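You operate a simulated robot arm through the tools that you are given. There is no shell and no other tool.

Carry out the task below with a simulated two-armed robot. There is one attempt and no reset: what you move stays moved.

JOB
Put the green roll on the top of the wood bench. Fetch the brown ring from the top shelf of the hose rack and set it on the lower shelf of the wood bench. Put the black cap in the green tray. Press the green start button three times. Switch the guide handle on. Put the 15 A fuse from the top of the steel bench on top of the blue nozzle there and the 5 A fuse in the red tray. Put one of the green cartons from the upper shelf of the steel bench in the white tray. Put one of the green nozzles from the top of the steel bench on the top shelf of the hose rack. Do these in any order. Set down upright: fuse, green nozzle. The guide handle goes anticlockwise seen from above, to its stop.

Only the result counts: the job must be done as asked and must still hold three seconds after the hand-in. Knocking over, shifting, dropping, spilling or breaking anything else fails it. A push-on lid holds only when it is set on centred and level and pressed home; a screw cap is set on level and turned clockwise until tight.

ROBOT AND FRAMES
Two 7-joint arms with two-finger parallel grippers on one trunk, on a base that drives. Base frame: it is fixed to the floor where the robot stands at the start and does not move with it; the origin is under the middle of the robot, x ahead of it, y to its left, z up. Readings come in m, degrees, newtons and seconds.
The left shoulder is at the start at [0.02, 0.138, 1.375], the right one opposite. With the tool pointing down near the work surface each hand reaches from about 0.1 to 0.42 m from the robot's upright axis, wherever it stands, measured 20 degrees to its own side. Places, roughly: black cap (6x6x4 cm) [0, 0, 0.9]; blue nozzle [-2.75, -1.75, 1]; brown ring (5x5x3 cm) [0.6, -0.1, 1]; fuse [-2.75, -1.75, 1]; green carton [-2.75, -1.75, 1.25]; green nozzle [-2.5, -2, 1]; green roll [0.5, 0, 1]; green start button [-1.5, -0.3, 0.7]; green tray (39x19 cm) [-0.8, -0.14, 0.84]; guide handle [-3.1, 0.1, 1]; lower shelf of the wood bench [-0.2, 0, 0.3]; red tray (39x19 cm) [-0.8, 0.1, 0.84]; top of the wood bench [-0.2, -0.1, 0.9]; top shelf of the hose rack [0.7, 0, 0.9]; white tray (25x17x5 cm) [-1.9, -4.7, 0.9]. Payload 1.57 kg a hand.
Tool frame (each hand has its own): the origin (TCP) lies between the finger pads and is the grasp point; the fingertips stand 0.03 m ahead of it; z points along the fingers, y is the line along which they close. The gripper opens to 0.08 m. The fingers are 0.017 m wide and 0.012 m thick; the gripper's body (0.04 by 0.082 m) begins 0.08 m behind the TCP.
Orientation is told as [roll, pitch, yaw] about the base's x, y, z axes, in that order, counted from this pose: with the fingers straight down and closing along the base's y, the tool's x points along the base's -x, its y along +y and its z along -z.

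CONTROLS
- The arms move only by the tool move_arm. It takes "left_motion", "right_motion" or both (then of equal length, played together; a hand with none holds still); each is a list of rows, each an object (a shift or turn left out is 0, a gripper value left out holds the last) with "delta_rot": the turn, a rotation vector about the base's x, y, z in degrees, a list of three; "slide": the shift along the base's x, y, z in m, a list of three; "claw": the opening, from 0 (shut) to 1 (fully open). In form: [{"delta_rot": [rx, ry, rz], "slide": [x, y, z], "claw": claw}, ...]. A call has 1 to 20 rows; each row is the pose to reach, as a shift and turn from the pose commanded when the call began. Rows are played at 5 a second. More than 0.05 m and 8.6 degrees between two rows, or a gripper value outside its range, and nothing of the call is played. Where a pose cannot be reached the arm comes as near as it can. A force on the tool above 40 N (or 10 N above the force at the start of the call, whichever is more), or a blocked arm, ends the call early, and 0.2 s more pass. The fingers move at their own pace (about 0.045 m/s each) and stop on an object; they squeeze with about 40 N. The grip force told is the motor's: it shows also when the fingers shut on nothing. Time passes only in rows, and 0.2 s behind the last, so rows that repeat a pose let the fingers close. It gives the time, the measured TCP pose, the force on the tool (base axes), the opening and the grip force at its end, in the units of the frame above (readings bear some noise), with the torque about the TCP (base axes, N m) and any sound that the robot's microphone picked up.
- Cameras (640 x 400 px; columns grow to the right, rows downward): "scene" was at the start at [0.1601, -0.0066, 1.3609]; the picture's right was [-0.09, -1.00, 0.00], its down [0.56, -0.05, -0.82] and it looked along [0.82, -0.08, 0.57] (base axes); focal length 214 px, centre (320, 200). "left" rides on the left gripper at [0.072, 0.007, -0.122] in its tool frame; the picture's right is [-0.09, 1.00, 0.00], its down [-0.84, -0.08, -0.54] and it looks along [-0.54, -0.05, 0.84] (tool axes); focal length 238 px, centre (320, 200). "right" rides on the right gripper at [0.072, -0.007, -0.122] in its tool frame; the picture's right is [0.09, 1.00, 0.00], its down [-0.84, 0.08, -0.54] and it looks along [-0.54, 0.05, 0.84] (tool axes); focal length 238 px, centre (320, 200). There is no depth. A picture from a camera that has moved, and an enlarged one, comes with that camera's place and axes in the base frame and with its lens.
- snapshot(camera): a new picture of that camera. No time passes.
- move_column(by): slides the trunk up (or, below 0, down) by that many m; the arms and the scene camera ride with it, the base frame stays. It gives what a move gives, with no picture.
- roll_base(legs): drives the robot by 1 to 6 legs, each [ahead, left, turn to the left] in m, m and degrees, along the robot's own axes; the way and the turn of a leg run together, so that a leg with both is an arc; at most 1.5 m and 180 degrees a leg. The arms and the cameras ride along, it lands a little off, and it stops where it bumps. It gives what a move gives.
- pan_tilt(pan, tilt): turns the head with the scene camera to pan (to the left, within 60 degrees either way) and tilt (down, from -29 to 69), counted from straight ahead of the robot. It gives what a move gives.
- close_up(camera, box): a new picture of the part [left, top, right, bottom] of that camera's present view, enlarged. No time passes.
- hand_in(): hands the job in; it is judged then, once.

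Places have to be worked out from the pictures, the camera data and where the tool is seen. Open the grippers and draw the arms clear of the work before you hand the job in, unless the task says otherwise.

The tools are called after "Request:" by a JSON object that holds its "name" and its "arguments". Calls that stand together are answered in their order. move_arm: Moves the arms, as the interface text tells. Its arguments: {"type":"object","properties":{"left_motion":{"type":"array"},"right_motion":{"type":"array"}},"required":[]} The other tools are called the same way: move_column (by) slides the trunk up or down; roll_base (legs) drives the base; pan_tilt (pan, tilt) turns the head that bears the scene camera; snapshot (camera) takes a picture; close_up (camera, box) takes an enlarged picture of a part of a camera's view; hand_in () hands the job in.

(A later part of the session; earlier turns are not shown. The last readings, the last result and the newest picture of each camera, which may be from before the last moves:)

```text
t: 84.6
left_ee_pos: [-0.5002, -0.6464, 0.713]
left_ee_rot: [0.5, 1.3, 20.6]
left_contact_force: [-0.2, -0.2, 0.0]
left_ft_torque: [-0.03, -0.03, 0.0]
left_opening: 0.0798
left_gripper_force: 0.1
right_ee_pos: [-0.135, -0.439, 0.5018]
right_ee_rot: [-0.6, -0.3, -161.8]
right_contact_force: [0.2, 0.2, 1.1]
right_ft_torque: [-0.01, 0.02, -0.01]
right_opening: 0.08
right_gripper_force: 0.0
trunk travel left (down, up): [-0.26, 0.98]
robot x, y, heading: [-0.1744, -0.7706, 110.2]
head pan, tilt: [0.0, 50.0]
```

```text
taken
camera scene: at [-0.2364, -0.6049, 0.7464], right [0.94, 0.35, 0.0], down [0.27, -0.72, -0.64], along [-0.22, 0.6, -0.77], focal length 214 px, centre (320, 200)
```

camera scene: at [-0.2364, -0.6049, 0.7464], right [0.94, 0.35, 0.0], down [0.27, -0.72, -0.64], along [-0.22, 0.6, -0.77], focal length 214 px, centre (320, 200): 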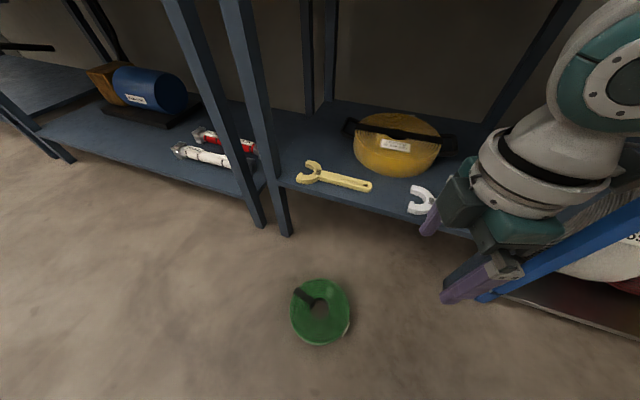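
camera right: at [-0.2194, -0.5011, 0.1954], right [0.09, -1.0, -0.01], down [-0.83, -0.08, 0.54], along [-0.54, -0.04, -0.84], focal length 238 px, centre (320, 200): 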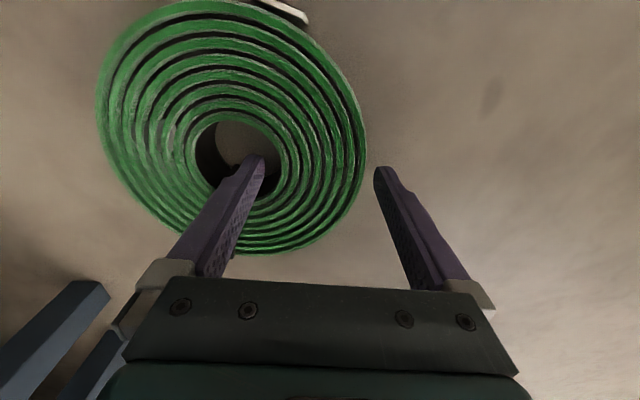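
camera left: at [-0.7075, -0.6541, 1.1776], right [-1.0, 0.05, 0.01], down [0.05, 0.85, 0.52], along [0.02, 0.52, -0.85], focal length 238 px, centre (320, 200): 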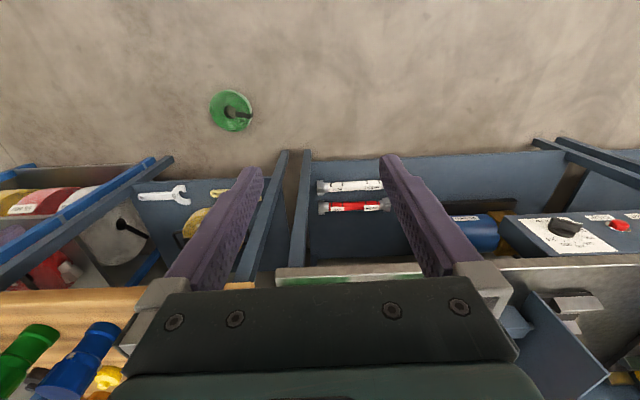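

The roll is centred ahead. I lower the trunk and bring both hands down beside the roll, ~15 cm either side of its centre.

Request:
{"name": "move_column", "arguments": {"by": -0.25}}

Request:
{"name": "move_arm", "arguments": {"left_motion": [{"slide": [0.008, 0.016, -0.04], "claw": 0.4}, {"slide": [0.016, 0.032, -0.08], "claw": 0.4}, {"slide": [0.024, 0.048, -0.12], "claw": 0.4}, {"slide": [0.032, 0.064, -0.16], "claw": 0.4}, {"slide": [0.04, 0.08, -0.2], "claw": 0.4}, {"slide": [0.048, 0.096, -0.24], "claw": 0.4}, {"slide": [0.056, 0.112, -0.28], "claw": 0.4}, {"slide": [0.064, 0.128, -0.32], "claw": 0.4}, {"slide": [0.071, 0.14, -0.36], "claw": 0.4}], "right_motion": [{"slide": [0, 0.004, -0.016], "claw": 0.4}, {"slide": [0, 0.008, -0.032], "claw": 0.4}, {"slide": [0, 0.012, -0.048], "claw": 0.4}, {"slide": [0, 0.016, -0.064], "claw": 0.4}, {"slide": [0, 0.02, -0.08], "claw": 0.4}, {"slide": [-0.003, 0.024, -0.1], "claw": 0.4}, {"slide": [-0.006, 0.028, -0.12], "claw": 0.4}, {"slide": [-0.009, 0.032, -0.135], "claw": 0.4}, {"slide": [-0.012, 0.035, -0.15], "claw": 0.4}]}}

Request:
{"name": "pan_tilt", "arguments": {"pan": 0, "tilt": 60}}

Request:
{"name": "snapshot", "arguments": {"camera": "scene"}}

Request:
{"name": "snapshot", "arguments": {"camera": "right"}}

Request:
{"name": "snapshot", "arguments": {"camera": "left"}}

```text
t: 87.2
left_ee_pos: [-0.4996, -0.6452, 0.4625]
left_ee_rot: [0.5, 1.4, 20.5]
left_contact_force: [-0.6, -0.4, 0.3]
left_ft_torque: [0.01, 0.01, -0.03]
left_opening: 0.08
left_gripper_force: 0.1
right_ee_pos: [-0.1345, -0.438, 0.2495]
right_ee_rot: [-0.6, -0.3, -161.8]
right_contact_force: [1.0, -0.2, -0.4]
right_ft_torque: [0.01, -0.01, 0.02]
right_opening: 0.0803
right_gripper_force: 0.1
trunk travel left (down, up): [-0.01, 1.23]
robot x, y, heading: [-0.1772, -0.7727, 110.3]
head pan, tilt: [0.0, 50.0]
```

```text
t: 89.2
left_ee_pos: [-0.4295, -0.5045, 0.1032]
left_ee_rot: [0.6, 1.1, 20.5]
left_contact_force: [0.1, 0.0, 0.2]
left_ft_torque: [-0.01, -0.04, 0.03]
left_opening: 0.0318
left_gripper_force: 0.0
right_ee_pos: [-0.1459, -0.4017, 0.0991]
right_ee_rot: [-0.8, -0.2, -161.8]
right_contact_force: [0.7, 0.7, 0.6]
right_ft_torque: [-0.01, 0.02, 0.04]
right_opening: 0.0319
right_gripper_force: 0.1
trunk travel left (down, up): [-0.01, 1.23]
robot x, y, heading: [-0.1763, -0.7731, 110.3]
head pan, tilt: [0.0, 50.0]
```

```text
t: 89.9
left_ee_pos: [-0.4311, -0.5059, 0.1035]
left_ee_rot: [0.5, 1.2, 20.7]
left_contact_force: [0.3, 0.2, 0.4]
left_ft_torque: [0.03, 0.03, -0.02]
left_opening: 0.0321
left_gripper_force: 0.0
right_ee_pos: [-0.1473, -0.4023, 0.1002]
right_ee_rot: [-0.6, -0.3, -161.7]
right_contact_force: [-0.7, 0.3, -0.2]
right_ft_torque: [0.0, 0.01, -0.02]
right_opening: 0.032
right_gripper_force: 0.1
trunk travel left (down, up): [-0.01, 1.23]
robot x, y, heading: [-0.1756, -0.7706, 110.2]
head pan, tilt: [0.0, 60.0]
```

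```text
taken
camera scene: at [-0.2327, -0.6144, 0.4839], right [0.94, 0.35, 0.0], down [0.3, -0.81, -0.5], along [-0.17, 0.47, -0.87], focal length 214 px, centre (320, 200)
```

scene: 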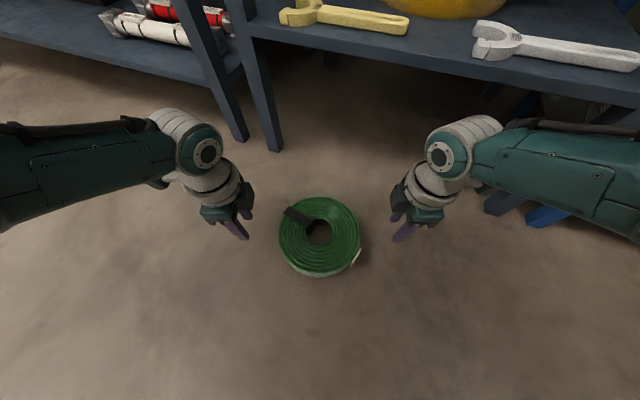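

```text
taken
camera right: at [-0.079, -0.375, 0.2213], right [0.4, -0.92, -0.01], down [-0.77, -0.34, 0.55], along [-0.5, -0.21, -0.84], focal length 238 px, centre (320, 200)
```

right: 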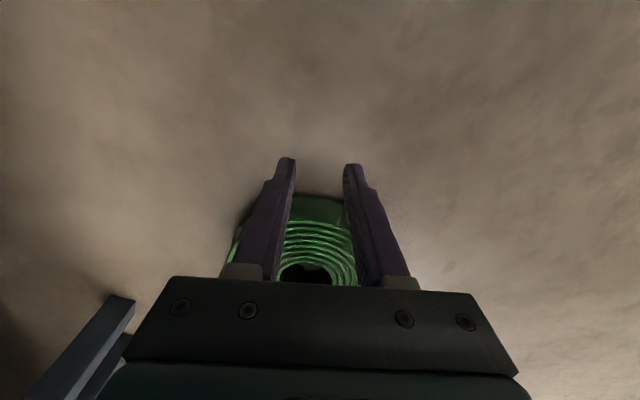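

```text
taken
camera left: at [-0.4973, -0.5229, 0.2289], right [-0.26, 0.96, 0.01], down [0.82, 0.22, 0.52], along [0.5, 0.14, -0.85], focal length 238 px, centre (320, 200)
```

left: 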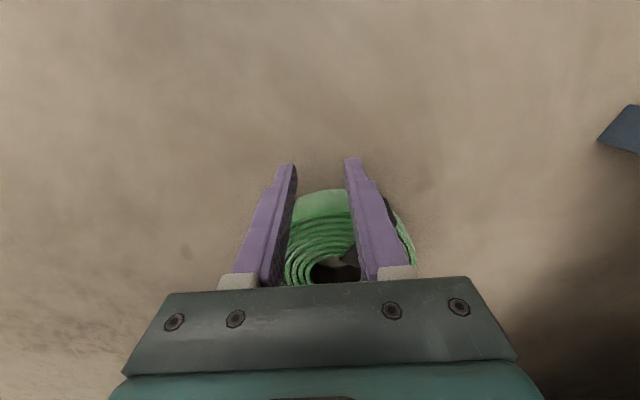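

Both hands are symmetric about the roll. I descend to floor level and move inward until nearly touching the rim.

Request:
{"name": "move_arm", "arguments": {"left_motion": [{"slide": [0, 0, -0.03]}, {"slide": [0, 0, -0.055]}, {"slide": [0, 0, -0.066]}, {"slide": [0.0141, 0.0052, -0.066]}, {"slide": [0.0281, 0.0104, -0.066]}, {"slide": [0.0394, 0.0146, -0.066]}], "right_motion": [{"slide": [0, 0, -0.03]}, {"slide": [0, 0, -0.055]}, {"slide": [0, 0, -0.064]}, {"slide": [-0.0141, -0.0052, -0.064]}, {"slide": [-0.0281, -0.0104, -0.064]}, {"slide": [-0.0394, -0.0146, -0.064]}]}}

Request:
{"name": "snapshot", "arguments": {"camera": "scene"}}

```text
t: 91.3
left_ee_pos: [-0.4128, -0.5289, 0.0676]
left_ee_rot: [0.5, 1.3, 20.6]
left_contact_force: [0.4, 0.2, 0.3]
left_ft_torque: [0.03, 0.01, -0.02]
left_opening: 0.0323
left_gripper_force: 0.1
left hand out of reach, approached as far as the arm can: row 1, 2, 3, 4, 5, 6
right_ee_pos: [-0.1453, -0.4319, 0.0635]
right_ee_rot: [-0.5, -0.4, -161.8]
right_contact_force: [0.3, 0.2, -0.6]
right_ft_torque: [0.0, 0.0, -0.01]
right_opening: 0.0318
right_gripper_force: 0.2
right hand out of reach, approached as far as the arm can: row 1, 2, 3, 4, 5, 6
trunk travel left (down, up): [-0.01, 1.23]
robot x, y, heading: [-0.172, -0.7695, 110.4]
head pan, tilt: [0.0, 60.0]
```

```text
taken
camera scene: at [-0.232, -0.6146, 0.4838], right [0.94, 0.35, 0.0], down [0.3, -0.81, -0.5], along [-0.17, 0.47, -0.87], focal length 214 px, centre (320, 200)
```

scene: 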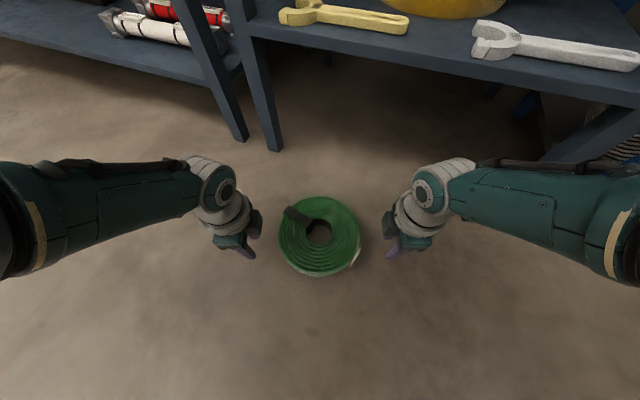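

The hands are at the end of reach here. I raise them slightly, drive 9 cm closer, and then pull the hands back relative to the robot.

Request:
{"name": "move_arm", "arguments": {"left_motion": [{"slide": [-0.01, -0.003, 0.03]}, {"slide": [-0.02, -0.007, 0.05]}], "right_motion": [{"slide": [0.01, 0.003, 0.03]}, {"slide": [0.01, 0.003, 0.05]}]}}

Request:
{"name": "roll_base", "arguments": {"legs": [[0.1, 0, 0]]}}

Request:
{"name": "snapshot", "arguments": {"camera": "scene"}}

```text
t: 91.9
left_ee_pos: [-0.431, -0.5164, 0.0822]
left_ee_rot: [0.3, 1.3, 20.6]
left_contact_force: [0.1, 0.2, -0.4]
left_ft_torque: [-0.04, 0.02, 0.01]
left_opening: 0.0316
left_gripper_force: 0.1
left hand out of reach, approached as far as the arm can: row 1, 2
right_ee_pos: [-0.1368, -0.4268, 0.115]
right_ee_rot: [-0.7, -0.3, -161.9]
right_contact_force: [-1.4, -0.5, -0.5]
right_ft_torque: [0.01, -0.02, -0.02]
right_opening: 0.0322
right_gripper_force: 0.1
trunk travel left (down, up): [-0.01, 1.23]
robot x, y, heading: [-0.1743, -0.77, 110.3]
head pan, tilt: [0.0, 60.0]
```

```text
t: 93.0
left_ee_pos: [-0.4619, -0.4272, 0.0812]
left_ee_rot: [0.3, 1.3, 20.8]
left_contact_force: [0.4, -0.3, -0.6]
left_ft_torque: [0.0, 0.03, 0.0]
left_opening: 0.0321
left_gripper_force: 0.1
right_ee_pos: [-0.1703, -0.3377, 0.1146]
right_ee_rot: [-0.4, -0.3, -161.8]
right_contact_force: [-0.1, -0.7, -0.2]
right_ft_torque: [0.02, 0.04, -0.03]
right_opening: 0.032
right_gripper_force: 0.1
trunk travel left (down, up): [-0.01, 1.23]
robot x, y, heading: [-0.2091, -0.6748, 110.5]
head pan, tilt: [0.0, 60.0]
```

```text
taken
camera scene: at [-0.2663, -0.5247, 0.4833], right [0.94, 0.35, 0.0], down [0.3, -0.81, -0.5], along [-0.17, 0.47, -0.87], focal length 214 px, centre (320, 200)
```

scene: 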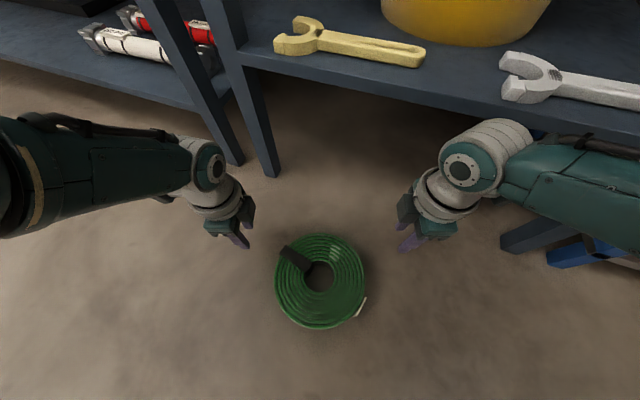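

The roll centre is at about [-0.290, -0.452]. I pull both hands back to flank it.

Request:
{"name": "move_arm", "arguments": {"left_motion": [{"slide": [0.01, -0.03, 0]}, {"slide": [0.02, -0.055, 0]}, {"slide": [0.03, -0.08, 0]}], "right_motion": [{"slide": [0.004, -0.022, -0.01]}, {"slide": [0.008, -0.044, -0.02]}, {"slide": [0.011, -0.065, -0.03]}]}}

```text
t: 93.8
left_ee_pos: [-0.4499, -0.4739, 0.0423]
left_ee_rot: [0.3, 1.3, 20.6]
left_contact_force: [0.3, 0.0, 0.0]
left_ft_torque: [-0.01, -0.02, 0.0]
left_opening: 0.0318
left_gripper_force: 0.0
left hand out of reach, approached as far as the arm can: row 1, 2, 3
right_ee_pos: [-0.1615, -0.399, 0.0852]
right_ee_rot: [-0.6, -0.3, -161.8]
right_contact_force: [0.0, 0.4, -0.6]
right_ft_torque: [-0.03, -0.04, 0.0]
right_opening: 0.032
right_gripper_force: 0.0
trunk travel left (down, up): [-0.01, 1.23]
robot x, y, heading: [-0.2135, -0.6767, 110.5]
head pan, tilt: [0.0, 60.0]
```

The left hand reports being out of reach here although it mirrors the right. I raise it a bit to re-sync its commanded pose and check its behaviour.

Request:
{"name": "move_arm", "arguments": {"left_motion": [{"slide": [0, 0, 0.04]}, {"slide": [0, 0, 0.08]}, {"slide": [0, 0, 0.12]}]}}

Request:
{"name": "snapshot", "arguments": {"camera": "scene"}}

```text
t: 94.6
left_ee_pos: [-0.4602, -0.4167, 0.0856]
left_ee_rot: [0.4, 1.2, 20.7]
left_contact_force: [0.2, 0.0, 0.5]
left_ft_torque: [-0.01, 0.03, 0.03]
left_opening: 0.032
left_gripper_force: 0.0
left hand out of reach, approached as far as the arm can: row 1, 2, 3
right_ee_pos: [-0.1622, -0.3967, 0.0852]
right_ee_rot: [-0.7, -0.2, -161.7]
right_contact_force: [0.8, 0.6, 0.8]
right_ft_torque: [-0.02, 0.02, 0.01]
right_opening: 0.0321
right_gripper_force: 0.1
trunk travel left (down, up): [-0.01, 1.23]
robot x, y, heading: [-0.2098, -0.6759, 110.3]
head pan, tilt: [0.0, 60.0]
```

```text
taken
camera scene: at [-0.2676, -0.5199, 0.4839], right [0.94, 0.35, 0.0], down [0.3, -0.81, -0.5], along [-0.17, 0.47, -0.87], focal length 214 px, centre (320, 200)
```

scene: 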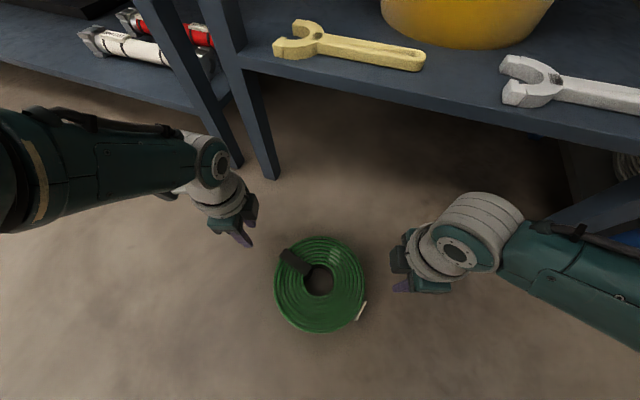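

The left arm slides along a joint limit. I move it up and outward toward its earlier comfortable pose to recover.

Request:
{"name": "move_arm", "arguments": {"left_motion": [{"slide": [-0.01, -0.01, 0.04]}, {"slide": [-0.02, -0.02, 0.08]}, {"slide": [-0.03, -0.03, 0.12]}, {"slide": [-0.04, -0.04, 0.16]}, {"slide": [-0.05, -0.05, 0.2]}, {"slide": [-0.06, -0.06, 0.24]}, {"slide": [-0.06, -0.06, 0.28]}]}}

Request:
{"name": "snapshot", "arguments": {"camera": "scene"}}

```text
t: 96.2
left_ee_pos: [-0.6038, -0.3167, 0.3464]
left_ee_rot: [0.1, 1.3, 20.6]
left_contact_force: [-0.6, 0.8, 0.6]
left_ft_torque: [-0.02, 0.0, 0.01]
left_opening: 0.0318
left_gripper_force: 0.1
left hand out of reach, approached as far as the arm can: row 1, 2, 3, 4, 5, 6, 7
right_ee_pos: [-0.1644, -0.3974, 0.0858]
right_ee_rot: [-0.7, -0.3, -161.8]
right_contact_force: [-0.4, -0.4, -0.9]
right_ft_torque: [-0.02, -0.01, 0.01]
right_opening: 0.0318
right_gripper_force: 0.0
trunk travel left (down, up): [-0.01, 1.23]
robot x, y, heading: [-0.2079, -0.6767, 110.2]
head pan, tilt: [0.0, 60.0]
```

```text
taken
camera scene: at [-0.2693, -0.5202, 0.4839], right [0.94, 0.35, 0.0], down [0.3, -0.81, -0.5], along [-0.17, 0.47, -0.87], focal length 214 px, centre (320, 200)
```

scene: 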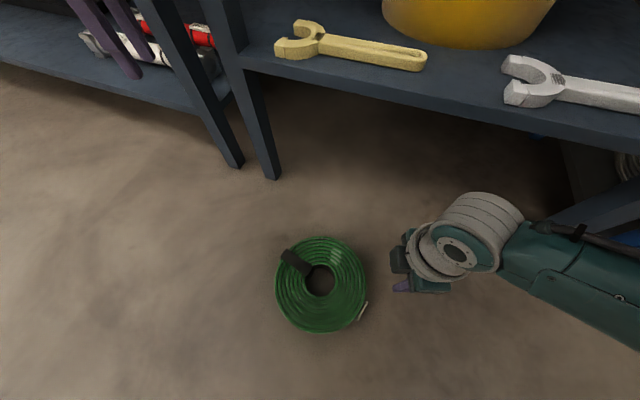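

The left hand slid close to the shelf area, so I first drive the base straight back (both hands keep clear of the roll) before correcting the left arm.

Request:
{"name": "roll_base", "arguments": {"legs": [[-0.2, 0, 0]]}}

Request:
{"name": "move_arm", "arguments": {"left_motion": [{"delta_rot": [0, 0, 8]}, {"delta_rot": [0, 0, 16]}, {"delta_rot": [0, 0, 24]}, {"delta_rot": [0, 0, 32]}, {"delta_rot": [0, 0, 40]}, {"delta_rot": [0, 0, 48]}]}}

Request:
{"name": "snapshot", "arguments": {"camera": "scene"}}

```text
t: 97.8
left_ee_pos: [-0.5344, -0.4961, 0.3483]
left_ee_rot: [0.3, 1.3, 20.5]
left_contact_force: [0.1, 0.7, 0.5]
left_ft_torque: [-0.02, -0.04, 0.01]
left_opening: 0.0324
left_gripper_force: 0.0
right_ee_pos: [-0.0944, -0.5771, 0.0854]
right_ee_rot: [-0.6, -0.4, -161.9]
right_contact_force: [-0.4, 0.3, 0.3]
right_ft_torque: [-0.02, -0.01, 0.02]
right_opening: 0.0321
right_gripper_force: 0.1
trunk travel left (down, up): [-0.01, 1.23]
robot x, y, heading: [-0.1436, -0.8566, 110.2]
head pan, tilt: [0.0, 60.0]
```

```text
t: 99.2
left_ee_pos: [-0.5332, -0.5001, 0.3465]
left_ee_rot: [0.2, 1.2, 68.7]
left_contact_force: [0.1, 0.2, -0.8]
left_ft_torque: [0.01, -0.01, 0.01]
left_opening: 0.032
left_gripper_force: 0.1
right_ee_pos: [-0.0925, -0.582, 0.0859]
right_ee_rot: [-0.6, -0.3, -162.0]
right_contact_force: [0.0, 0.1, -0.1]
right_ft_torque: [0.0, 0.0, 0.01]
right_opening: 0.032
right_gripper_force: 0.1
trunk travel left (down, up): [-0.01, 1.23]
robot x, y, heading: [-0.1399, -0.8591, 110.2]
head pan, tilt: [0.0, 60.0]
```

```text
taken
camera scene: at [-0.1996, -0.7042, 0.4838], right [0.94, 0.34, 0.0], down [0.3, -0.81, -0.5], along [-0.17, 0.47, -0.87], focal length 214 px, centre (320, 200)
```

scene: 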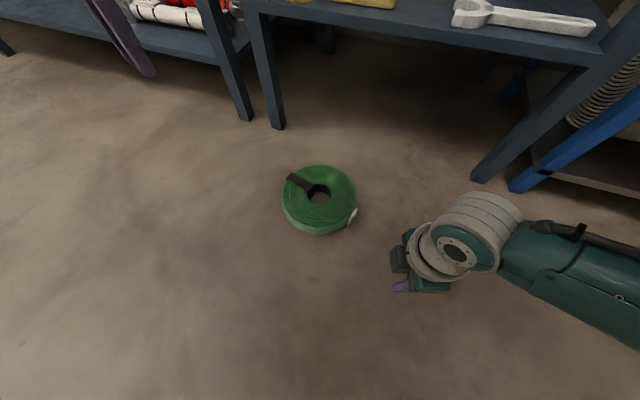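

Rotation works and there's no reach complaint now. I bring the left hand closer to the robot (its earlier position was too far out) and finish turning it to match the heading.

Request:
{"name": "move_arm", "arguments": {"left_motion": [{"slide": [0.02, -0.021, 0], "delta_rot": [0, 0, 6]}, {"slide": [0.041, -0.042, 0], "delta_rot": [0, 0, 12]}, {"slide": [0.061, -0.063, 0], "delta_rot": [0, 0, 18]}, {"slide": [0.082, -0.084, -0.02], "delta_rot": [0, 0, 24]}, {"slide": [0.102, -0.104, -0.05], "delta_rot": [0, 0, 30]}, {"slide": [0.122, -0.125, -0.08], "delta_rot": [0, 0, 36]}, {"slide": [0.143, -0.146, -0.11], "delta_rot": [0, 0, 41]}, {"slide": [0.163, -0.167, -0.14], "delta_rot": [0, 0, 41]}]}}

Request:
{"name": "snapshot", "arguments": {"camera": "scene"}}

```text
t: 101.0
left_ee_pos: [-0.3682, -0.6652, 0.2069]
left_ee_rot: [0.2, 1.3, 109.7]
left_contact_force: [0.2, -1.1, 0.3]
left_ft_torque: [0.01, 0.01, -0.04]
left_opening: 0.0319
left_gripper_force: 0.1
right_ee_pos: [-0.0911, -0.5831, 0.0851]
right_ee_rot: [-0.7, -0.2, -161.9]
right_contact_force: [0.1, -1.4, 0.4]
right_ft_torque: [0.02, 0.01, 0.02]
right_opening: 0.0324
right_gripper_force: 0.1
trunk travel left (down, up): [-0.01, 1.23]
robot x, y, heading: [-0.1409, -0.8601, 110.6]
head pan, tilt: [0.0, 60.0]
```

```text
taken
camera scene: at [-0.1983, -0.7053, 0.4836], right [0.94, 0.34, 0.0], down [0.3, -0.81, -0.5], along [-0.17, 0.47, -0.87], focal length 214 px, centre (320, 200)
```

scene: 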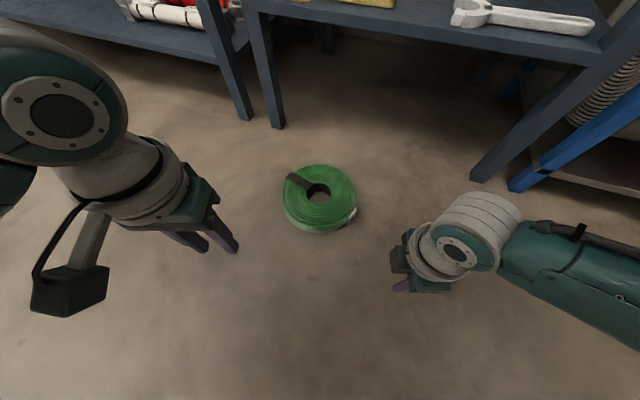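

Both hands are now at comfortable reach. I close the left fingers, and drive forward so the roll comes between the hands.

Request:
{"name": "move_arm", "arguments": {"left_motion": [{"slide": [0, 0, 0], "claw": 0}, {"slide": [0, 0, 0], "claw": 0}, {"slide": [0, 0, 0], "claw": 0}]}}

Request:
{"name": "roll_base", "arguments": {"legs": [[0.184, 0, 0]]}}

Request:
{"name": "snapshot", "arguments": {"camera": "scene"}}

```text
t: 101.8
left_ee_pos: [-0.3706, -0.6631, 0.2075]
left_ee_rot: [0.2, 1.2, 109.5]
left_contact_force: [-0.7, 0.7, -0.3]
left_ft_torque: [-0.03, 0.0, 0.01]
left_opening: 0.0
left_gripper_force: 21.2
right_ee_pos: [-0.0929, -0.5815, 0.0859]
right_ee_rot: [-0.5, -0.3, -162.0]
right_contact_force: [0.3, -0.1, -0.8]
right_ft_torque: [-0.02, -0.01, 0.01]
right_opening: 0.0321
right_gripper_force: 0.1
trunk travel left (down, up): [-0.01, 1.23]
robot x, y, heading: [-0.1422, -0.8582, 110.1]
head pan, tilt: [0.0, 60.0]
```

```text
t: 103.3
left_ee_pos: [-0.4327, -0.5014, 0.2056]
left_ee_rot: [0.2, 1.4, 109.9]
left_contact_force: [0.0, 0.3, 0.6]
left_ft_torque: [0.08, -0.01, -0.04]
left_opening: 0.0
left_gripper_force: 21.3
right_ee_pos: [-0.1557, -0.4178, 0.0847]
right_ee_rot: [-0.4, -0.3, -161.6]
right_contact_force: [0.4, -0.6, 0.6]
right_ft_torque: [0.02, -0.02, 0.02]
right_opening: 0.032
right_gripper_force: 0.0
trunk travel left (down, up): [-0.01, 1.23]
robot x, y, heading: [-0.2066, -0.6872, 110.4]
head pan, tilt: [0.0, 60.0]
```

```text
taken
camera scene: at [-0.2617, -0.5397, 0.4834], right [0.94, 0.35, 0.0], down [0.3, -0.81, -0.5], along [-0.17, 0.47, -0.87], focal length 214 px, centre (320, 200)
```

scene: 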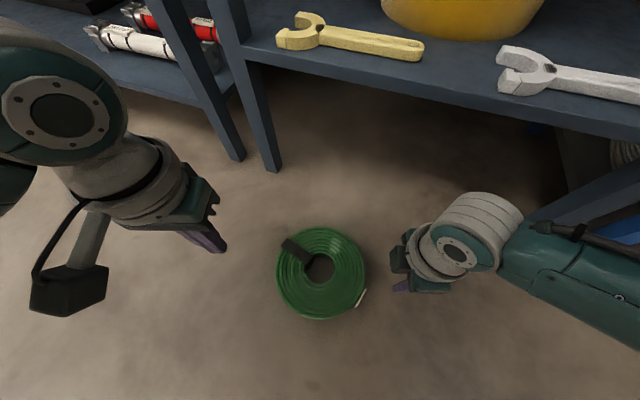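

I lower both hands to rim level, aligning the right hand with the roll's centre line.

Request:
{"name": "move_arm", "arguments": {"left_motion": [{"slide": [0, 0, -0.035]}, {"slide": [0, 0, -0.07]}, {"slide": [0, 0, -0.105]}, {"slide": [0, 0, -0.14]}, {"slide": [0, 0, -0.169]}], "right_motion": [{"slide": [-0.001, 0.003, -0.01]}, {"slide": [-0.002, 0.006, -0.02]}, {"slide": [-0.003, 0.009, -0.03]}, {"slide": [-0.0045, 0.012, -0.04]}, {"slide": [-0.0056, 0.015, -0.048]}]}}

Request:
{"name": "snapshot", "arguments": {"camera": "scene"}}

Request:
{"name": "snapshot", "arguments": {"camera": "left"}}

Request:
{"name": "snapshot", "arguments": {"camera": "right"}}

```text
t: 104.5
left_ee_pos: [-0.4303, -0.4954, 0.0392]
left_ee_rot: [0.1, 1.1, 109.8]
left_contact_force: [1.0, 1.6, -0.1]
left_ft_torque: [-0.04, 0.05, 0.03]
left_opening: 0.0
left_gripper_force: 21.1
right_ee_pos: [-0.1634, -0.396, 0.0373]
right_ee_rot: [-0.7, -0.3, -161.5]
right_contact_force: [0.2, -0.4, -0.9]
right_ft_torque: [-0.01, -0.01, -0.01]
right_opening: 0.0318
right_gripper_force: 0.1
trunk travel left (down, up): [-0.01, 1.23]
robot x, y, heading: [-0.205, -0.6921, 110.5]
head pan, tilt: [0.0, 60.0]
```

```text
taken
camera scene: at [-0.2629, -0.5346, 0.484], right [0.94, 0.35, 0.0], down [0.3, -0.81, -0.5], along [-0.18, 0.47, -0.87], focal length 214 px, centre (320, 200)
```

scene: 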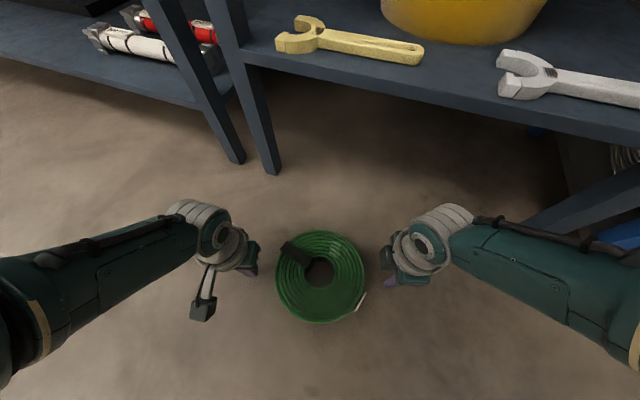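

```text
taken
camera left: at [-0.4123, -0.561, 0.1624], right [-0.97, -0.25, 0.0], down [-0.21, 0.82, 0.53], along [-0.13, 0.51, -0.85], focal length 238 px, centre (320, 200)
```

left: 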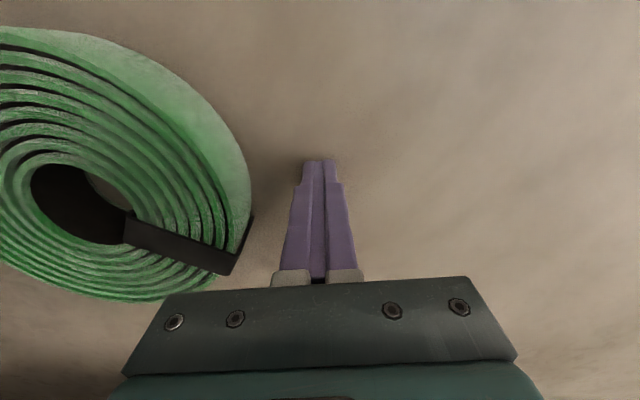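

```text
taken
camera right: at [-0.0954, -0.3684, 0.1595], right [0.4, -0.92, -0.01], down [-0.76, -0.34, 0.55], along [-0.5, -0.21, -0.84], focal length 238 px, centre (320, 200)
```

right: 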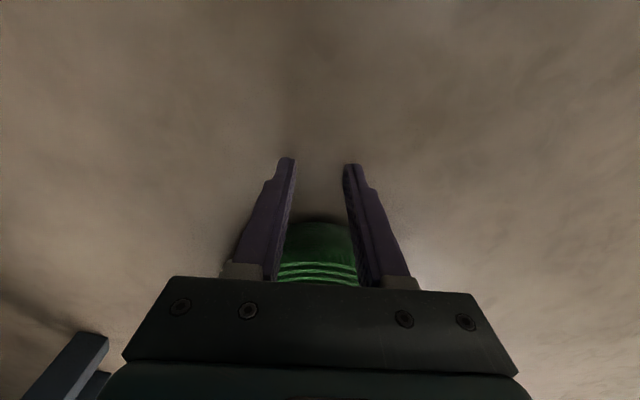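

Both hands are in place at rim level with the roll between them. I move inward to just short of contact.

Request:
{"name": "move_arm", "arguments": {"left_motion": [{"slide": [0.0094, 0.0035, 0]}, {"slide": [0.0187, 0.007, 0]}, {"slide": [0.0281, 0.0105, 0]}, {"slide": [0.0337, 0.0125, 0]}], "right_motion": [{"slide": [-0.0094, -0.0035, 0]}, {"slide": [-0.0187, -0.007, 0]}, {"slide": [-0.0272, -0.0101, 0]}, {"slide": [-0.0309, -0.0115, 0]}]}}

Request:
{"name": "close_up", "arguments": {"camera": "scene", "box": [220, 200, 420, 340]}}

```text
t: 105.5
left_ee_pos: [-0.3987, -0.4905, 0.0428]
left_ee_rot: [0.3, 1.4, 109.9]
left_contact_force: [0.0, 0.3, 0.0]
left_ft_torque: [-0.04, -0.01, 0.0]
left_opening: 0.0
left_gripper_force: 20.9
left hand out of reach, approached as far as the arm can: row 3, 4
right_ee_pos: [-0.193, -0.4119, 0.0371]
right_ee_rot: [-0.6, -0.3, -161.4]
right_contact_force: [-0.2, 0.1, 0.1]
right_ft_torque: [-0.02, 0.0, 0.0]
right_opening: 0.0321
right_gripper_force: 0.1
trunk travel left (down, up): [-0.01, 1.23]
robot x, y, heading: [-0.204, -0.6898, 110.5]
head pan, tilt: [0.0, 60.0]
```

```text
2.86 times, centred on (320, 270) of scene
camera zoom: at [-0.263, -0.5366, 0.4838], right [0.94, 0.35, 0.0], down [0.3, -0.81, -0.5], along [-0.18, 0.47, -0.87], focal length 613 px, centre (320, 0)
```

zoom: 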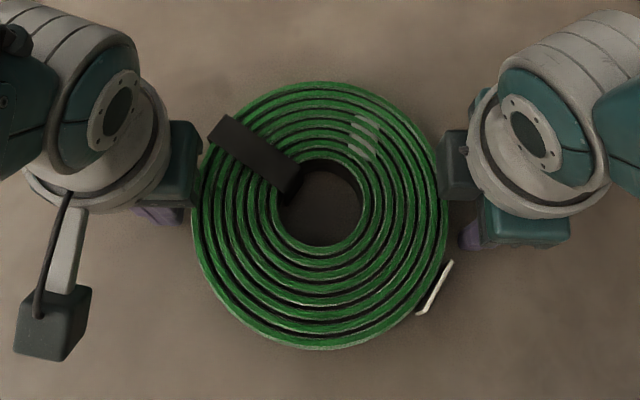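

The left hand is again near its reach limit, so I open the hands outward a little, drive 6 cm closer, and pull the hands back by the same amount.

Request:
{"name": "move_arm", "arguments": {"left_motion": [{"slide": [-0.0187, -0.007, 0.015]}, {"slide": [-0.0337, -0.0125, 0.03]}], "right_motion": [{"slide": [0.0187, 0.007, 0.01]}, {"slide": [0.0309, 0.0115, 0.02]}]}}

Request:
{"name": "roll_base", "arguments": {"legs": [[0.065, 0, 0]]}}

Request:
{"name": "move_arm", "arguments": {"left_motion": [{"slide": [0.0108, -0.029, 0]}, {"slide": [0.0217, -0.058, 0]}], "right_motion": [{"slide": [0.0108, -0.029, 0]}, {"slide": [0.0217, -0.062, 0]}]}}

Request:
{"name": "snapshot", "arguments": {"camera": "scene"}}

```text
t: 106.1
left_ee_pos: [-0.4365, -0.4828, 0.0498]
left_ee_rot: [0.2, 1.3, 109.9]
left_contact_force: [0.1, 0.3, -0.4]
left_ft_torque: [0.0, 0.0, -0.02]
left_opening: 0.0
left_gripper_force: 21.5
left hand out of reach, approached as far as the arm can: row 1, 2
right_ee_pos: [-0.1647, -0.3982, 0.0577]
right_ee_rot: [-0.6, -0.3, -161.5]
right_contact_force: [-0.3, 0.1, -0.1]
right_ft_torque: [-0.02, -0.03, 0.0]
right_opening: 0.0321
right_gripper_force: 0.0
trunk travel left (down, up): [-0.01, 1.23]
robot x, y, heading: [-0.2051, -0.6878, 110.6]
head pan, tilt: [0.0, 60.0]
```

```text
t: 107.1
left_ee_pos: [-0.456, -0.4308, 0.0469]
left_ee_rot: [0.2, 1.7, 110.0]
left_contact_force: [0.8, -1.2, -0.4]
left_ft_torque: [0.08, 0.03, -0.02]
left_opening: 0.0
left_gripper_force: 21.6
right_ee_pos: [-0.1848, -0.3453, 0.0557]
right_ee_rot: [-0.2, -0.1, -161.5]
right_contact_force: [0.0, -1.1, -0.4]
right_ft_torque: [0.05, -0.01, -0.04]
right_opening: 0.0317
right_gripper_force: 0.0
trunk travel left (down, up): [-0.01, 1.23]
robot x, y, heading: [-0.2269, -0.6337, 110.7]
head pan, tilt: [0.0, 60.0]
```

```text
t: 107.7
left_ee_pos: [-0.4489, -0.4477, 0.0302]
left_ee_rot: [0.3, 0.5, 109.9]
left_contact_force: [2.3, -4.9, 34.4]
left_ft_torque: [0.12, -0.01, -0.16]
left_opening: 0.0
left_gripper_force: 21.4
left hand out of reach, approached as far as the arm can: row 1, 2
right_ee_pos: [-0.172, -0.3869, 0.0555]
right_ee_rot: [-0.5, -0.2, -161.4]
right_contact_force: [0.3, -0.3, -0.9]
right_ft_torque: [-0.01, 0.04, 0.0]
right_opening: 0.0321
right_gripper_force: 0.0
trunk travel left (down, up): [-0.01, 1.23]
robot x, y, heading: [-0.2272, -0.6313, 110.7]
head pan, tilt: [0.0, 60.0]
stopped in row 2 (left hand): the force on the tool passed its limit at 67 N (the readings are from after the stop); the commanded pose is now the measured one
```

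```text
taken
camera scene: at [-0.2875, -0.4751, 0.4842], right [0.94, 0.35, 0.0], down [0.3, -0.81, -0.5], along [-0.18, 0.47, -0.87], focal length 214 px, centre (320, 200)
```

scene: 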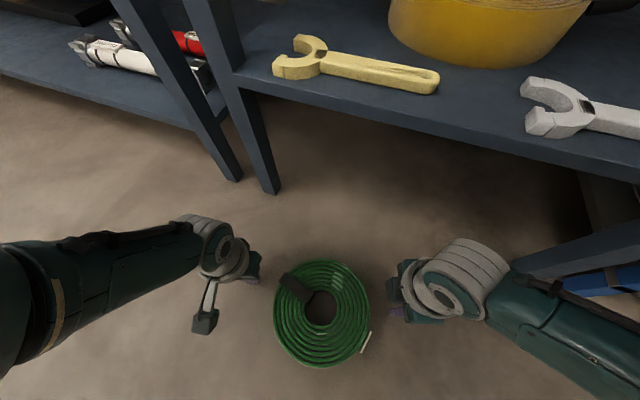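

The left hand grazed the floor while at its limit; the commanded pose is re-synced now. I raise it and look at the arm posture from the left camera to understand.

Request:
{"name": "move_arm", "arguments": {"left_motion": [{"slide": [0, 0, 0.03]}, {"slide": [0, 0, 0.06]}, {"slide": [0, 0, 0.1]}]}}

Request:
{"name": "pan_tilt", "arguments": {"pan": 40, "tilt": 40}}

Request:
{"name": "snapshot", "arguments": {"camera": "scene"}}

Request:
{"name": "pan_tilt", "arguments": {"pan": -40, "tilt": 40}}

Request:
{"name": "snapshot", "arguments": {"camera": "scene"}}

```text
t: 108.5
left_ee_pos: [-0.4511, -0.3969, 0.063]
left_ee_rot: [0.3, 0.6, 109.9]
left_contact_force: [-0.6, -0.2, -1.0]
left_ft_torque: [-0.04, 0.0, -0.03]
left_opening: 0.0001
left_gripper_force: 21.4
left hand out of reach, approached as far as the arm can: row 1, 2, 3
right_ee_pos: [-0.171, -0.3826, 0.0554]
right_ee_rot: [-0.6, -0.2, -161.4]
right_contact_force: [-0.4, 0.7, -0.4]
right_ft_torque: [-0.01, 0.02, 0.0]
right_opening: 0.0317
right_gripper_force: 0.0
trunk travel left (down, up): [-0.01, 1.23]
robot x, y, heading: [-0.2267, -0.6278, 110.6]
head pan, tilt: [0.0, 60.0]
```

```text
t: 109.5
left_ee_pos: [-0.4503, -0.3991, 0.0629]
left_ee_rot: [0.3, 0.7, 109.9]
left_contact_force: [0.8, 0.1, -0.3]
left_ft_torque: [0.02, -0.01, 0.03]
left_opening: 0.0
left_gripper_force: 21.3
right_ee_pos: [-0.1703, -0.3863, 0.0545]
right_ee_rot: [-0.4, -0.3, -161.5]
right_contact_force: [-0.1, 0.2, -0.3]
right_ft_torque: [0.02, 0.02, 0.01]
right_opening: 0.0321
right_gripper_force: 0.0
trunk travel left (down, up): [-0.01, 1.23]
robot x, y, heading: [-0.227, -0.6294, 110.5]
head pan, tilt: [40.0, 40.0]
```

```text
taken
camera scene: at [-0.337, -0.4949, 0.5105], right [0.49, 0.87, 0.0], down [0.56, -0.32, -0.77], along [-0.67, 0.38, -0.64], focal length 214 px, centre (320, 200)
```

scene: 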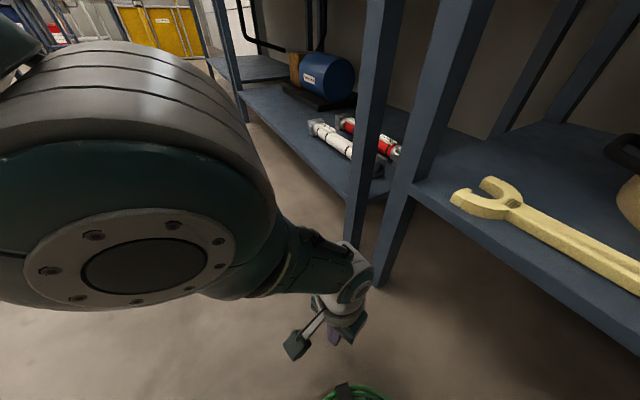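

```text
t: 111.1
left_ee_pos: [-0.4509, -0.4001, 0.0622]
left_ee_rot: [0.2, 0.7, 109.9]
left_contact_force: [-0.4, -0.6, 0.0]
left_ft_torque: [-0.04, -0.01, 0.0]
left_opening: 0.0
left_gripper_force: 21.3
right_ee_pos: [-0.1711, -0.3856, 0.0547]
right_ee_rot: [-0.4, -0.1, -161.5]
right_contact_force: [-0.3, 0.2, -0.6]
right_ft_torque: [-0.03, -0.01, 0.03]
right_opening: 0.032
right_gripper_force: 0.1
trunk travel left (down, up): [-0.01, 1.23]
robot x, y, heading: [-0.2274, -0.6308, 110.8]
head pan, tilt: [-40.0, 40.0]
```

```text
taken
camera scene: at [-0.2349, -0.4563, 0.5106], right [0.94, -0.33, 0.0], down [-0.21, -0.61, -0.77], along [0.25, 0.72, -0.64], focal length 214 px, centre (320, 200)
```

scene: 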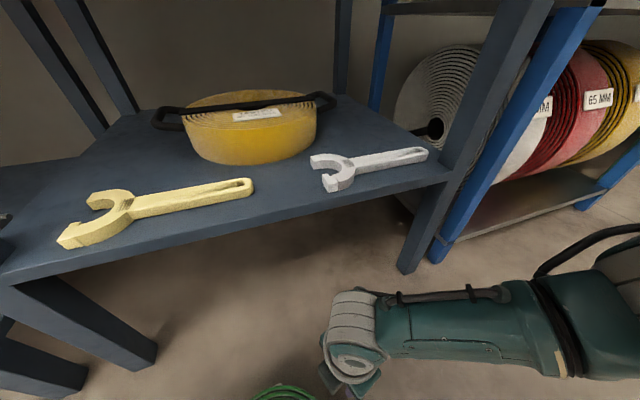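

The left elbow sits high by the head, so the left hand prefers a larger sideways offset. I raise and move the left hand outward to free it from its limit.

Request:
{"name": "pan_tilt", "arguments": {"pan": 0, "tilt": 60}}

Request:
{"name": "move_arm", "arguments": {"left_motion": [{"slide": [-0.01, -0.005, 0.03]}, {"slide": [-0.02, -0.01, 0.06]}, {"slide": [-0.03, -0.015, 0.09]}, {"slide": [-0.035, -0.02, 0.12]}]}}

Request:
{"name": "snapshot", "arguments": {"camera": "scene"}}

```text
t: 112.1
left_ee_pos: [-0.4495, -0.3998, 0.0629]
left_ee_rot: [0.2, 0.7, 109.9]
left_contact_force: [-0.4, -0.4, 0.8]
left_ft_torque: [0.05, -0.02, 0.0]
left_opening: 0.0
left_gripper_force: 21.5
right_ee_pos: [-0.1709, -0.385, 0.0553]
right_ee_rot: [-0.4, -0.3, -161.6]
right_contact_force: [-0.6, 0.4, -0.2]
right_ft_torque: [0.02, 0.0, -0.04]
right_opening: 0.0319
right_gripper_force: 0.0
trunk travel left (down, up): [-0.01, 1.23]
robot x, y, heading: [-0.2275, -0.6264, 110.6]
head pan, tilt: [0.0, 60.0]
```

```text
t: 113.1
left_ee_pos: [-0.5043, -0.347, 0.1194]
left_ee_rot: [0.3, 0.7, 109.8]
left_contact_force: [0.2, 1.1, 0.4]
left_ft_torque: [-0.01, -0.03, 0.04]
left_opening: 0.0002
left_gripper_force: 21.2
left hand out of reach, approached as far as the arm can: row 1, 2, 3, 4
right_ee_pos: [-0.1723, -0.384, 0.0554]
right_ee_rot: [-0.6, -0.2, -161.3]
right_contact_force: [-0.4, -0.6, 0.3]
right_ft_torque: [-0.03, -0.02, -0.04]
right_opening: 0.0321
right_gripper_force: 0.1
trunk travel left (down, up): [-0.01, 1.23]
robot x, y, heading: [-0.2251, -0.6287, 110.4]
head pan, tilt: [0.0, 60.0]
```

```text
taken
camera scene: at [-0.2878, -0.4728, 0.484], right [0.94, 0.35, 0.0], down [0.3, -0.81, -0.5], along [-0.18, 0.47, -0.87], focal length 214 px, centre (320, 200)
```

scene: 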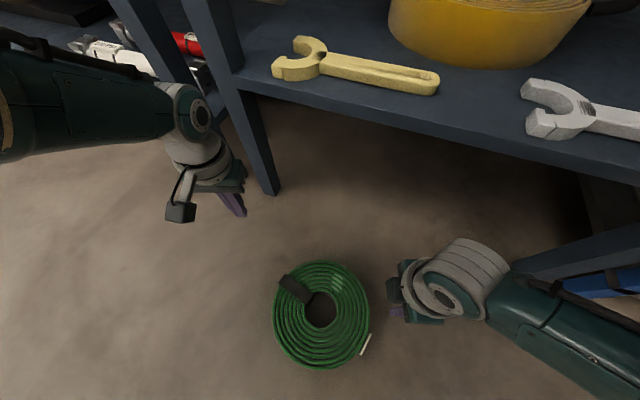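

I worked out that the arms stall at full extension (about 0.47 m from shoulder to wrist). A wrist rotation freed it before, so I rotate the left hand and then draw it back and up.

Request:
{"name": "move_arm", "arguments": {"left_motion": [{"delta_rot": [0, 0, -8]}, {"delta_rot": [0, 0, -16]}, {"delta_rot": [0, 0, -24]}, {"delta_rot": [0, 0, -32]}]}}

Request:
{"name": "move_arm", "arguments": {"left_motion": [{"slide": [0.0, -0.03, 0.02]}, {"slide": [0.0, -0.06, 0.04]}, {"slide": [0.01, -0.09, 0.06]}]}}

```text
t: 114.1
left_ee_pos: [-0.5032, -0.3487, 0.1157]
left_ee_rot: [0.2, 0.7, 77.8]
left_contact_force: [-0.3, 0.1, 0.0]
left_ft_torque: [0.01, -0.01, 0.02]
left_opening: 0.0
left_gripper_force: 21.3
right_ee_pos: [-0.1712, -0.3864, 0.0554]
right_ee_rot: [-0.4, -0.2, -161.5]
right_contact_force: [1.0, 0.0, -0.2]
right_ft_torque: [-0.03, -0.01, 0.03]
right_opening: 0.032
right_gripper_force: 0.0
trunk travel left (down, up): [-0.01, 1.23]
robot x, y, heading: [-0.2268, -0.6282, 110.5]
head pan, tilt: [0.0, 60.0]
```

```text
t: 114.9
left_ee_pos: [-0.5124, -0.3702, 0.1012]
left_ee_rot: [0.2, 0.7, 77.8]
left_contact_force: [-0.7, -0.1, -0.3]
left_ft_torque: [-0.03, -0.01, 0.02]
left_opening: 0.0
left_gripper_force: 21.2
left hand out of reach, approached as far as the arm can: row 1, 2, 3
right_ee_pos: [-0.1696, -0.386, 0.055]
right_ee_rot: [-0.4, -0.2, -161.5]
right_contact_force: [-0.1, -0.6, 0.2]
right_ft_torque: [0.02, 0.01, -0.01]
right_opening: 0.0319
right_gripper_force: 0.0
trunk travel left (down, up): [-0.01, 1.23]
robot x, y, heading: [-0.2261, -0.6277, 110.4]
head pan, tilt: [0.0, 60.0]
```

Still stuck; I combine rotation and retreat in the same rows, which worked before.

Request:
{"name": "move_arm", "arguments": {"left_motion": [{"slide": [0.005, -0.025, 0.01], "delta_rot": [0, 0, 7]}, {"slide": [0.01, -0.05, 0.02], "delta_rot": [0, 0, 14]}, {"slide": [0.015, -0.075, 0.03], "delta_rot": [0, 0, 21]}, {"slide": [0.02, -0.1, 0.04], "delta_rot": [0, 0, 28]}, {"slide": [0.025, -0.13, 0.06], "delta_rot": [0, 0, 32]}]}}

Request:
{"name": "snapshot", "arguments": {"camera": "scene"}}

```text
t: 116.1
left_ee_pos: [-0.5111, -0.4087, 0.0653]
left_ee_rot: [0.2, 0.7, 110.0]
left_contact_force: [-0.1, -0.2, -0.1]
left_ft_torque: [-0.01, 0.01, -0.01]
left_opening: 0.0
left_gripper_force: 21.5
left hand out of reach, approached as far as the arm can: row 1, 2, 3, 4, 5
right_ee_pos: [-0.1708, -0.3858, 0.0542]
right_ee_rot: [-0.4, 0.0, -161.5]
right_contact_force: [0.2, 0.3, 0.2]
right_ft_torque: [-0.01, 0.01, -0.01]
right_opening: 0.0321
right_gripper_force: 0.1
trunk travel left (down, up): [-0.01, 1.23]
robot x, y, heading: [-0.2263, -0.6255, 110.5]
head pan, tilt: [0.0, 60.0]
```

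```text
taken
camera scene: at [-0.2863, -0.4744, 0.4838], right [0.94, 0.35, 0.0], down [0.3, -0.81, -0.5], along [-0.18, 0.47, -0.87], focal length 214 px, centre (320, 200)
```

scene: 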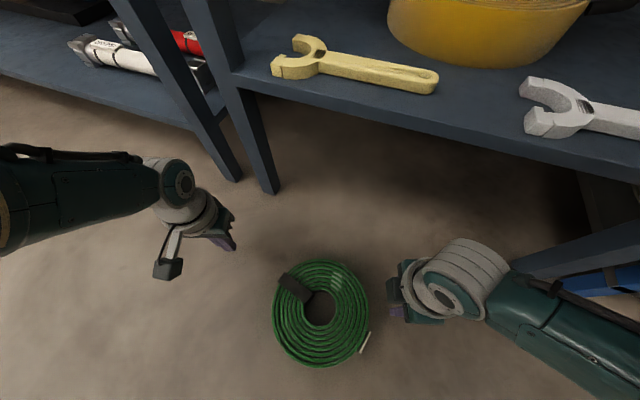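

I'll command a target straight inward along the arm's line and hold it over many rows, giving the solver time to bend the elbow.

Request:
{"name": "move_arm", "arguments": {"left_motion": [{"slide": [0.01, -0.03, 0.04]}, {"slide": [0.025, -0.07, 0.06]}, {"slide": [0.04, -0.11, 0.08]}, {"slide": [0.04, -0.11, 0.08]}, {"slide": [0.04, -0.11, 0.08]}, {"slide": [0.04, -0.11, 0.08]}, {"slide": [0.04, -0.11, 0.08]}, {"slide": [0.04, -0.11, 0.08]}, {"slide": [0.04, -0.11, 0.08]}, {"slide": [0.04, -0.11, 0.08]}, {"slide": [0.04, -0.11, 0.08]}, {"slide": [0.04, -0.11, 0.08]}, {"slide": [0.04, -0.11, 0.08]}]}}

```text
refused: row 1 steps farther than a row can; nothing moved
```

One step was slightly too long; I resend with smaller steps.

Request:
{"name": "move_arm", "arguments": {"left_motion": [{"slide": [0.01, -0.03, 0.03]}, {"slide": [0.025, -0.065, 0.055]}, {"slide": [0.04, -0.1, 0.08]}, {"slide": [0.04, -0.1, 0.08]}, {"slide": [0.04, -0.1, 0.08]}, {"slide": [0.04, -0.1, 0.08]}, {"slide": [0.04, -0.1, 0.08]}, {"slide": [0.04, -0.1, 0.08]}, {"slide": [0.04, -0.1, 0.08]}, {"slide": [0.04, -0.1, 0.08]}]}}

Request:
{"name": "snapshot", "arguments": {"camera": "scene"}}

```text
t: 118.3
left_ee_pos: [-0.497, -0.4451, 0.0368]
left_ee_rot: [0.2, 0.7, 109.9]
left_contact_force: [-0.2, -0.3, -0.4]
left_ft_torque: [0.02, 0.01, -0.04]
left_opening: 0.0001
left_gripper_force: 20.9
left hand out of reach, approached as far as the arm can: row 1, 2, 3, 4, 5, 6, 7, 8, 9, 10
right_ee_pos: [-0.1709, -0.3865, 0.055]
right_ee_rot: [-0.4, -0.2, -161.4]
right_contact_force: [0.0, -0.2, 0.3]
right_ft_torque: [0.0, -0.03, -0.03]
right_opening: 0.0322
right_gripper_force: 0.0
trunk travel left (down, up): [-0.01, 1.23]
robot x, y, heading: [-0.2282, -0.6295, 110.6]
head pan, tilt: [0.0, 60.0]
```

```text
taken
camera scene: at [-0.2865, -0.4741, 0.4838], right [0.94, 0.35, 0.0], down [0.3, -0.81, -0.5], along [-0.18, 0.47, -0.87], focal length 214 px, centre (320, 200)
```

scene: 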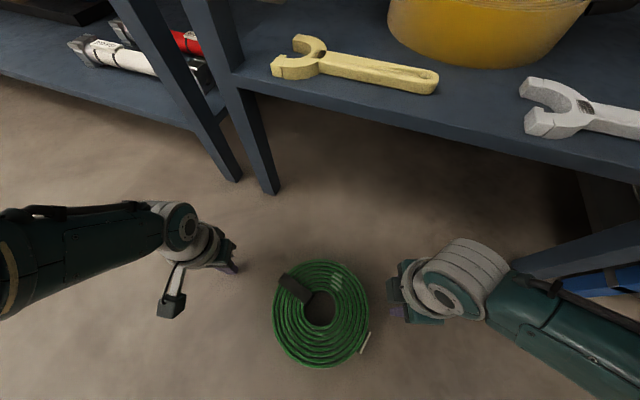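

The left elbow stays locked straight. I raise the trunk, back away from the benches to open space, and repeat the manoeuvre that freed it earlier (arm more horizontal plus rotation).

Request:
{"name": "move_column", "arguments": {"by": 0.3}}

Request:
{"name": "roll_base", "arguments": {"legs": [[-0.5, 0, 0]]}}

Request:
{"name": "move_arm", "arguments": {"left_motion": [{"slide": [-0.02, 0.02, 0.04], "delta_rot": [0, 0, -5]}, {"slide": [-0.04, 0.04, 0.08], "delta_rot": [0, 0, -10]}, {"slide": [-0.06, 0.06, 0.12], "delta_rot": [0, 0, -15]}, {"slide": [-0.08, 0.08, 0.16], "delta_rot": [0, 0, -20]}, {"slide": [-0.1, 0.1, 0.2], "delta_rot": [0, 0, -25]}, {"slide": [-0.11, 0.11, 0.24], "delta_rot": [0, 0, -30]}, {"slide": [-0.11, 0.11, 0.28], "delta_rot": [0, 0, -35]}]}}

Request:
{"name": "snapshot", "arguments": {"camera": "scene"}}

```text
t: 121.3
left_ee_pos: [-0.4958, -0.4463, 0.3361]
left_ee_rot: [0.1, 0.6, 109.9]
left_contact_force: [-0.1, 0.0, 0.8]
left_ft_torque: [-0.03, 0.01, 0.02]
left_opening: 0.0
left_gripper_force: 21.3
right_ee_pos: [-0.1715, -0.3854, 0.3552]
right_ee_rot: [-0.4, -0.2, -161.5]
right_contact_force: [0.1, -0.5, -0.3]
right_ft_torque: [-0.01, 0.04, -0.01]
right_opening: 0.0319
right_gripper_force: 0.0
trunk travel left (down, up): [-0.31, 0.93]
robot x, y, heading: [-0.2315, -0.6282, 110.7]
head pan, tilt: [0.0, 60.0]
```

```text
t: 124.3
left_ee_pos: [-0.3225, -0.9128, 0.3361]
left_ee_rot: [0.3, 0.6, 109.0]
left_contact_force: [0.2, 0.2, -0.7]
left_ft_torque: [0.02, -0.02, 0.01]
left_opening: 0.0
left_gripper_force: 21.3
right_ee_pos: [0.005, -0.8571, 0.3553]
right_ee_rot: [-0.5, -0.2, -162.3]
right_contact_force: [0.6, 1.3, -1.4]
right_ft_torque: [0.01, 0.01, 0.02]
right_opening: 0.0318
right_gripper_force: 0.0
trunk travel left (down, up): [-0.31, 0.93]
robot x, y, heading: [-0.0548, -1.096, 109.8]
head pan, tilt: [0.0, 60.0]
```

```text
t: 125.9
left_ee_pos: [-0.4581, -0.7557, 0.6038]
left_ee_rot: [0.1, 0.7, 73.9]
left_contact_force: [0.2, -0.6, 0.3]
left_ft_torque: [0.03, -0.01, -0.01]
left_opening: 0.0001
left_gripper_force: 21.0
left hand out of reach, approached as far as the arm can: row 1, 2, 3, 4, 5, 6, 7
right_ee_pos: [0.0055, -0.8558, 0.3568]
right_ee_rot: [-0.5, -0.2, -162.3]
right_contact_force: [-0.7, 0.4, -0.4]
right_ft_torque: [-0.02, 0.0, 0.02]
right_opening: 0.0321
right_gripper_force: 0.1
trunk travel left (down, up): [-0.31, 0.93]
robot x, y, heading: [-0.0545, -1.0993, 110.0]
head pan, tilt: [0.0, 60.0]
```

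```text
taken
camera scene: at [-0.1116, -0.9432, 0.7839], right [0.94, 0.34, 0.0], down [0.29, -0.81, -0.5], along [-0.17, 0.47, -0.87], focal length 214 px, centre (320, 200)
```

scene: 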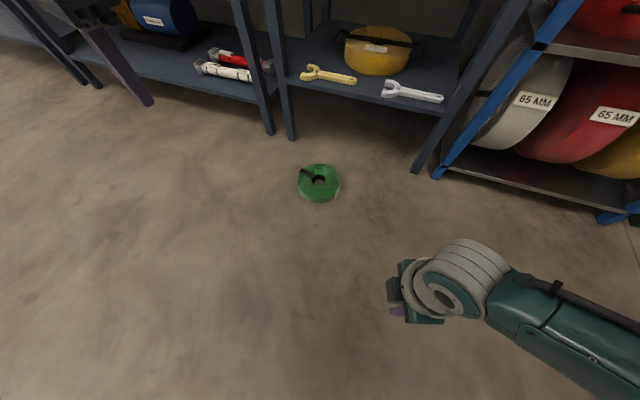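

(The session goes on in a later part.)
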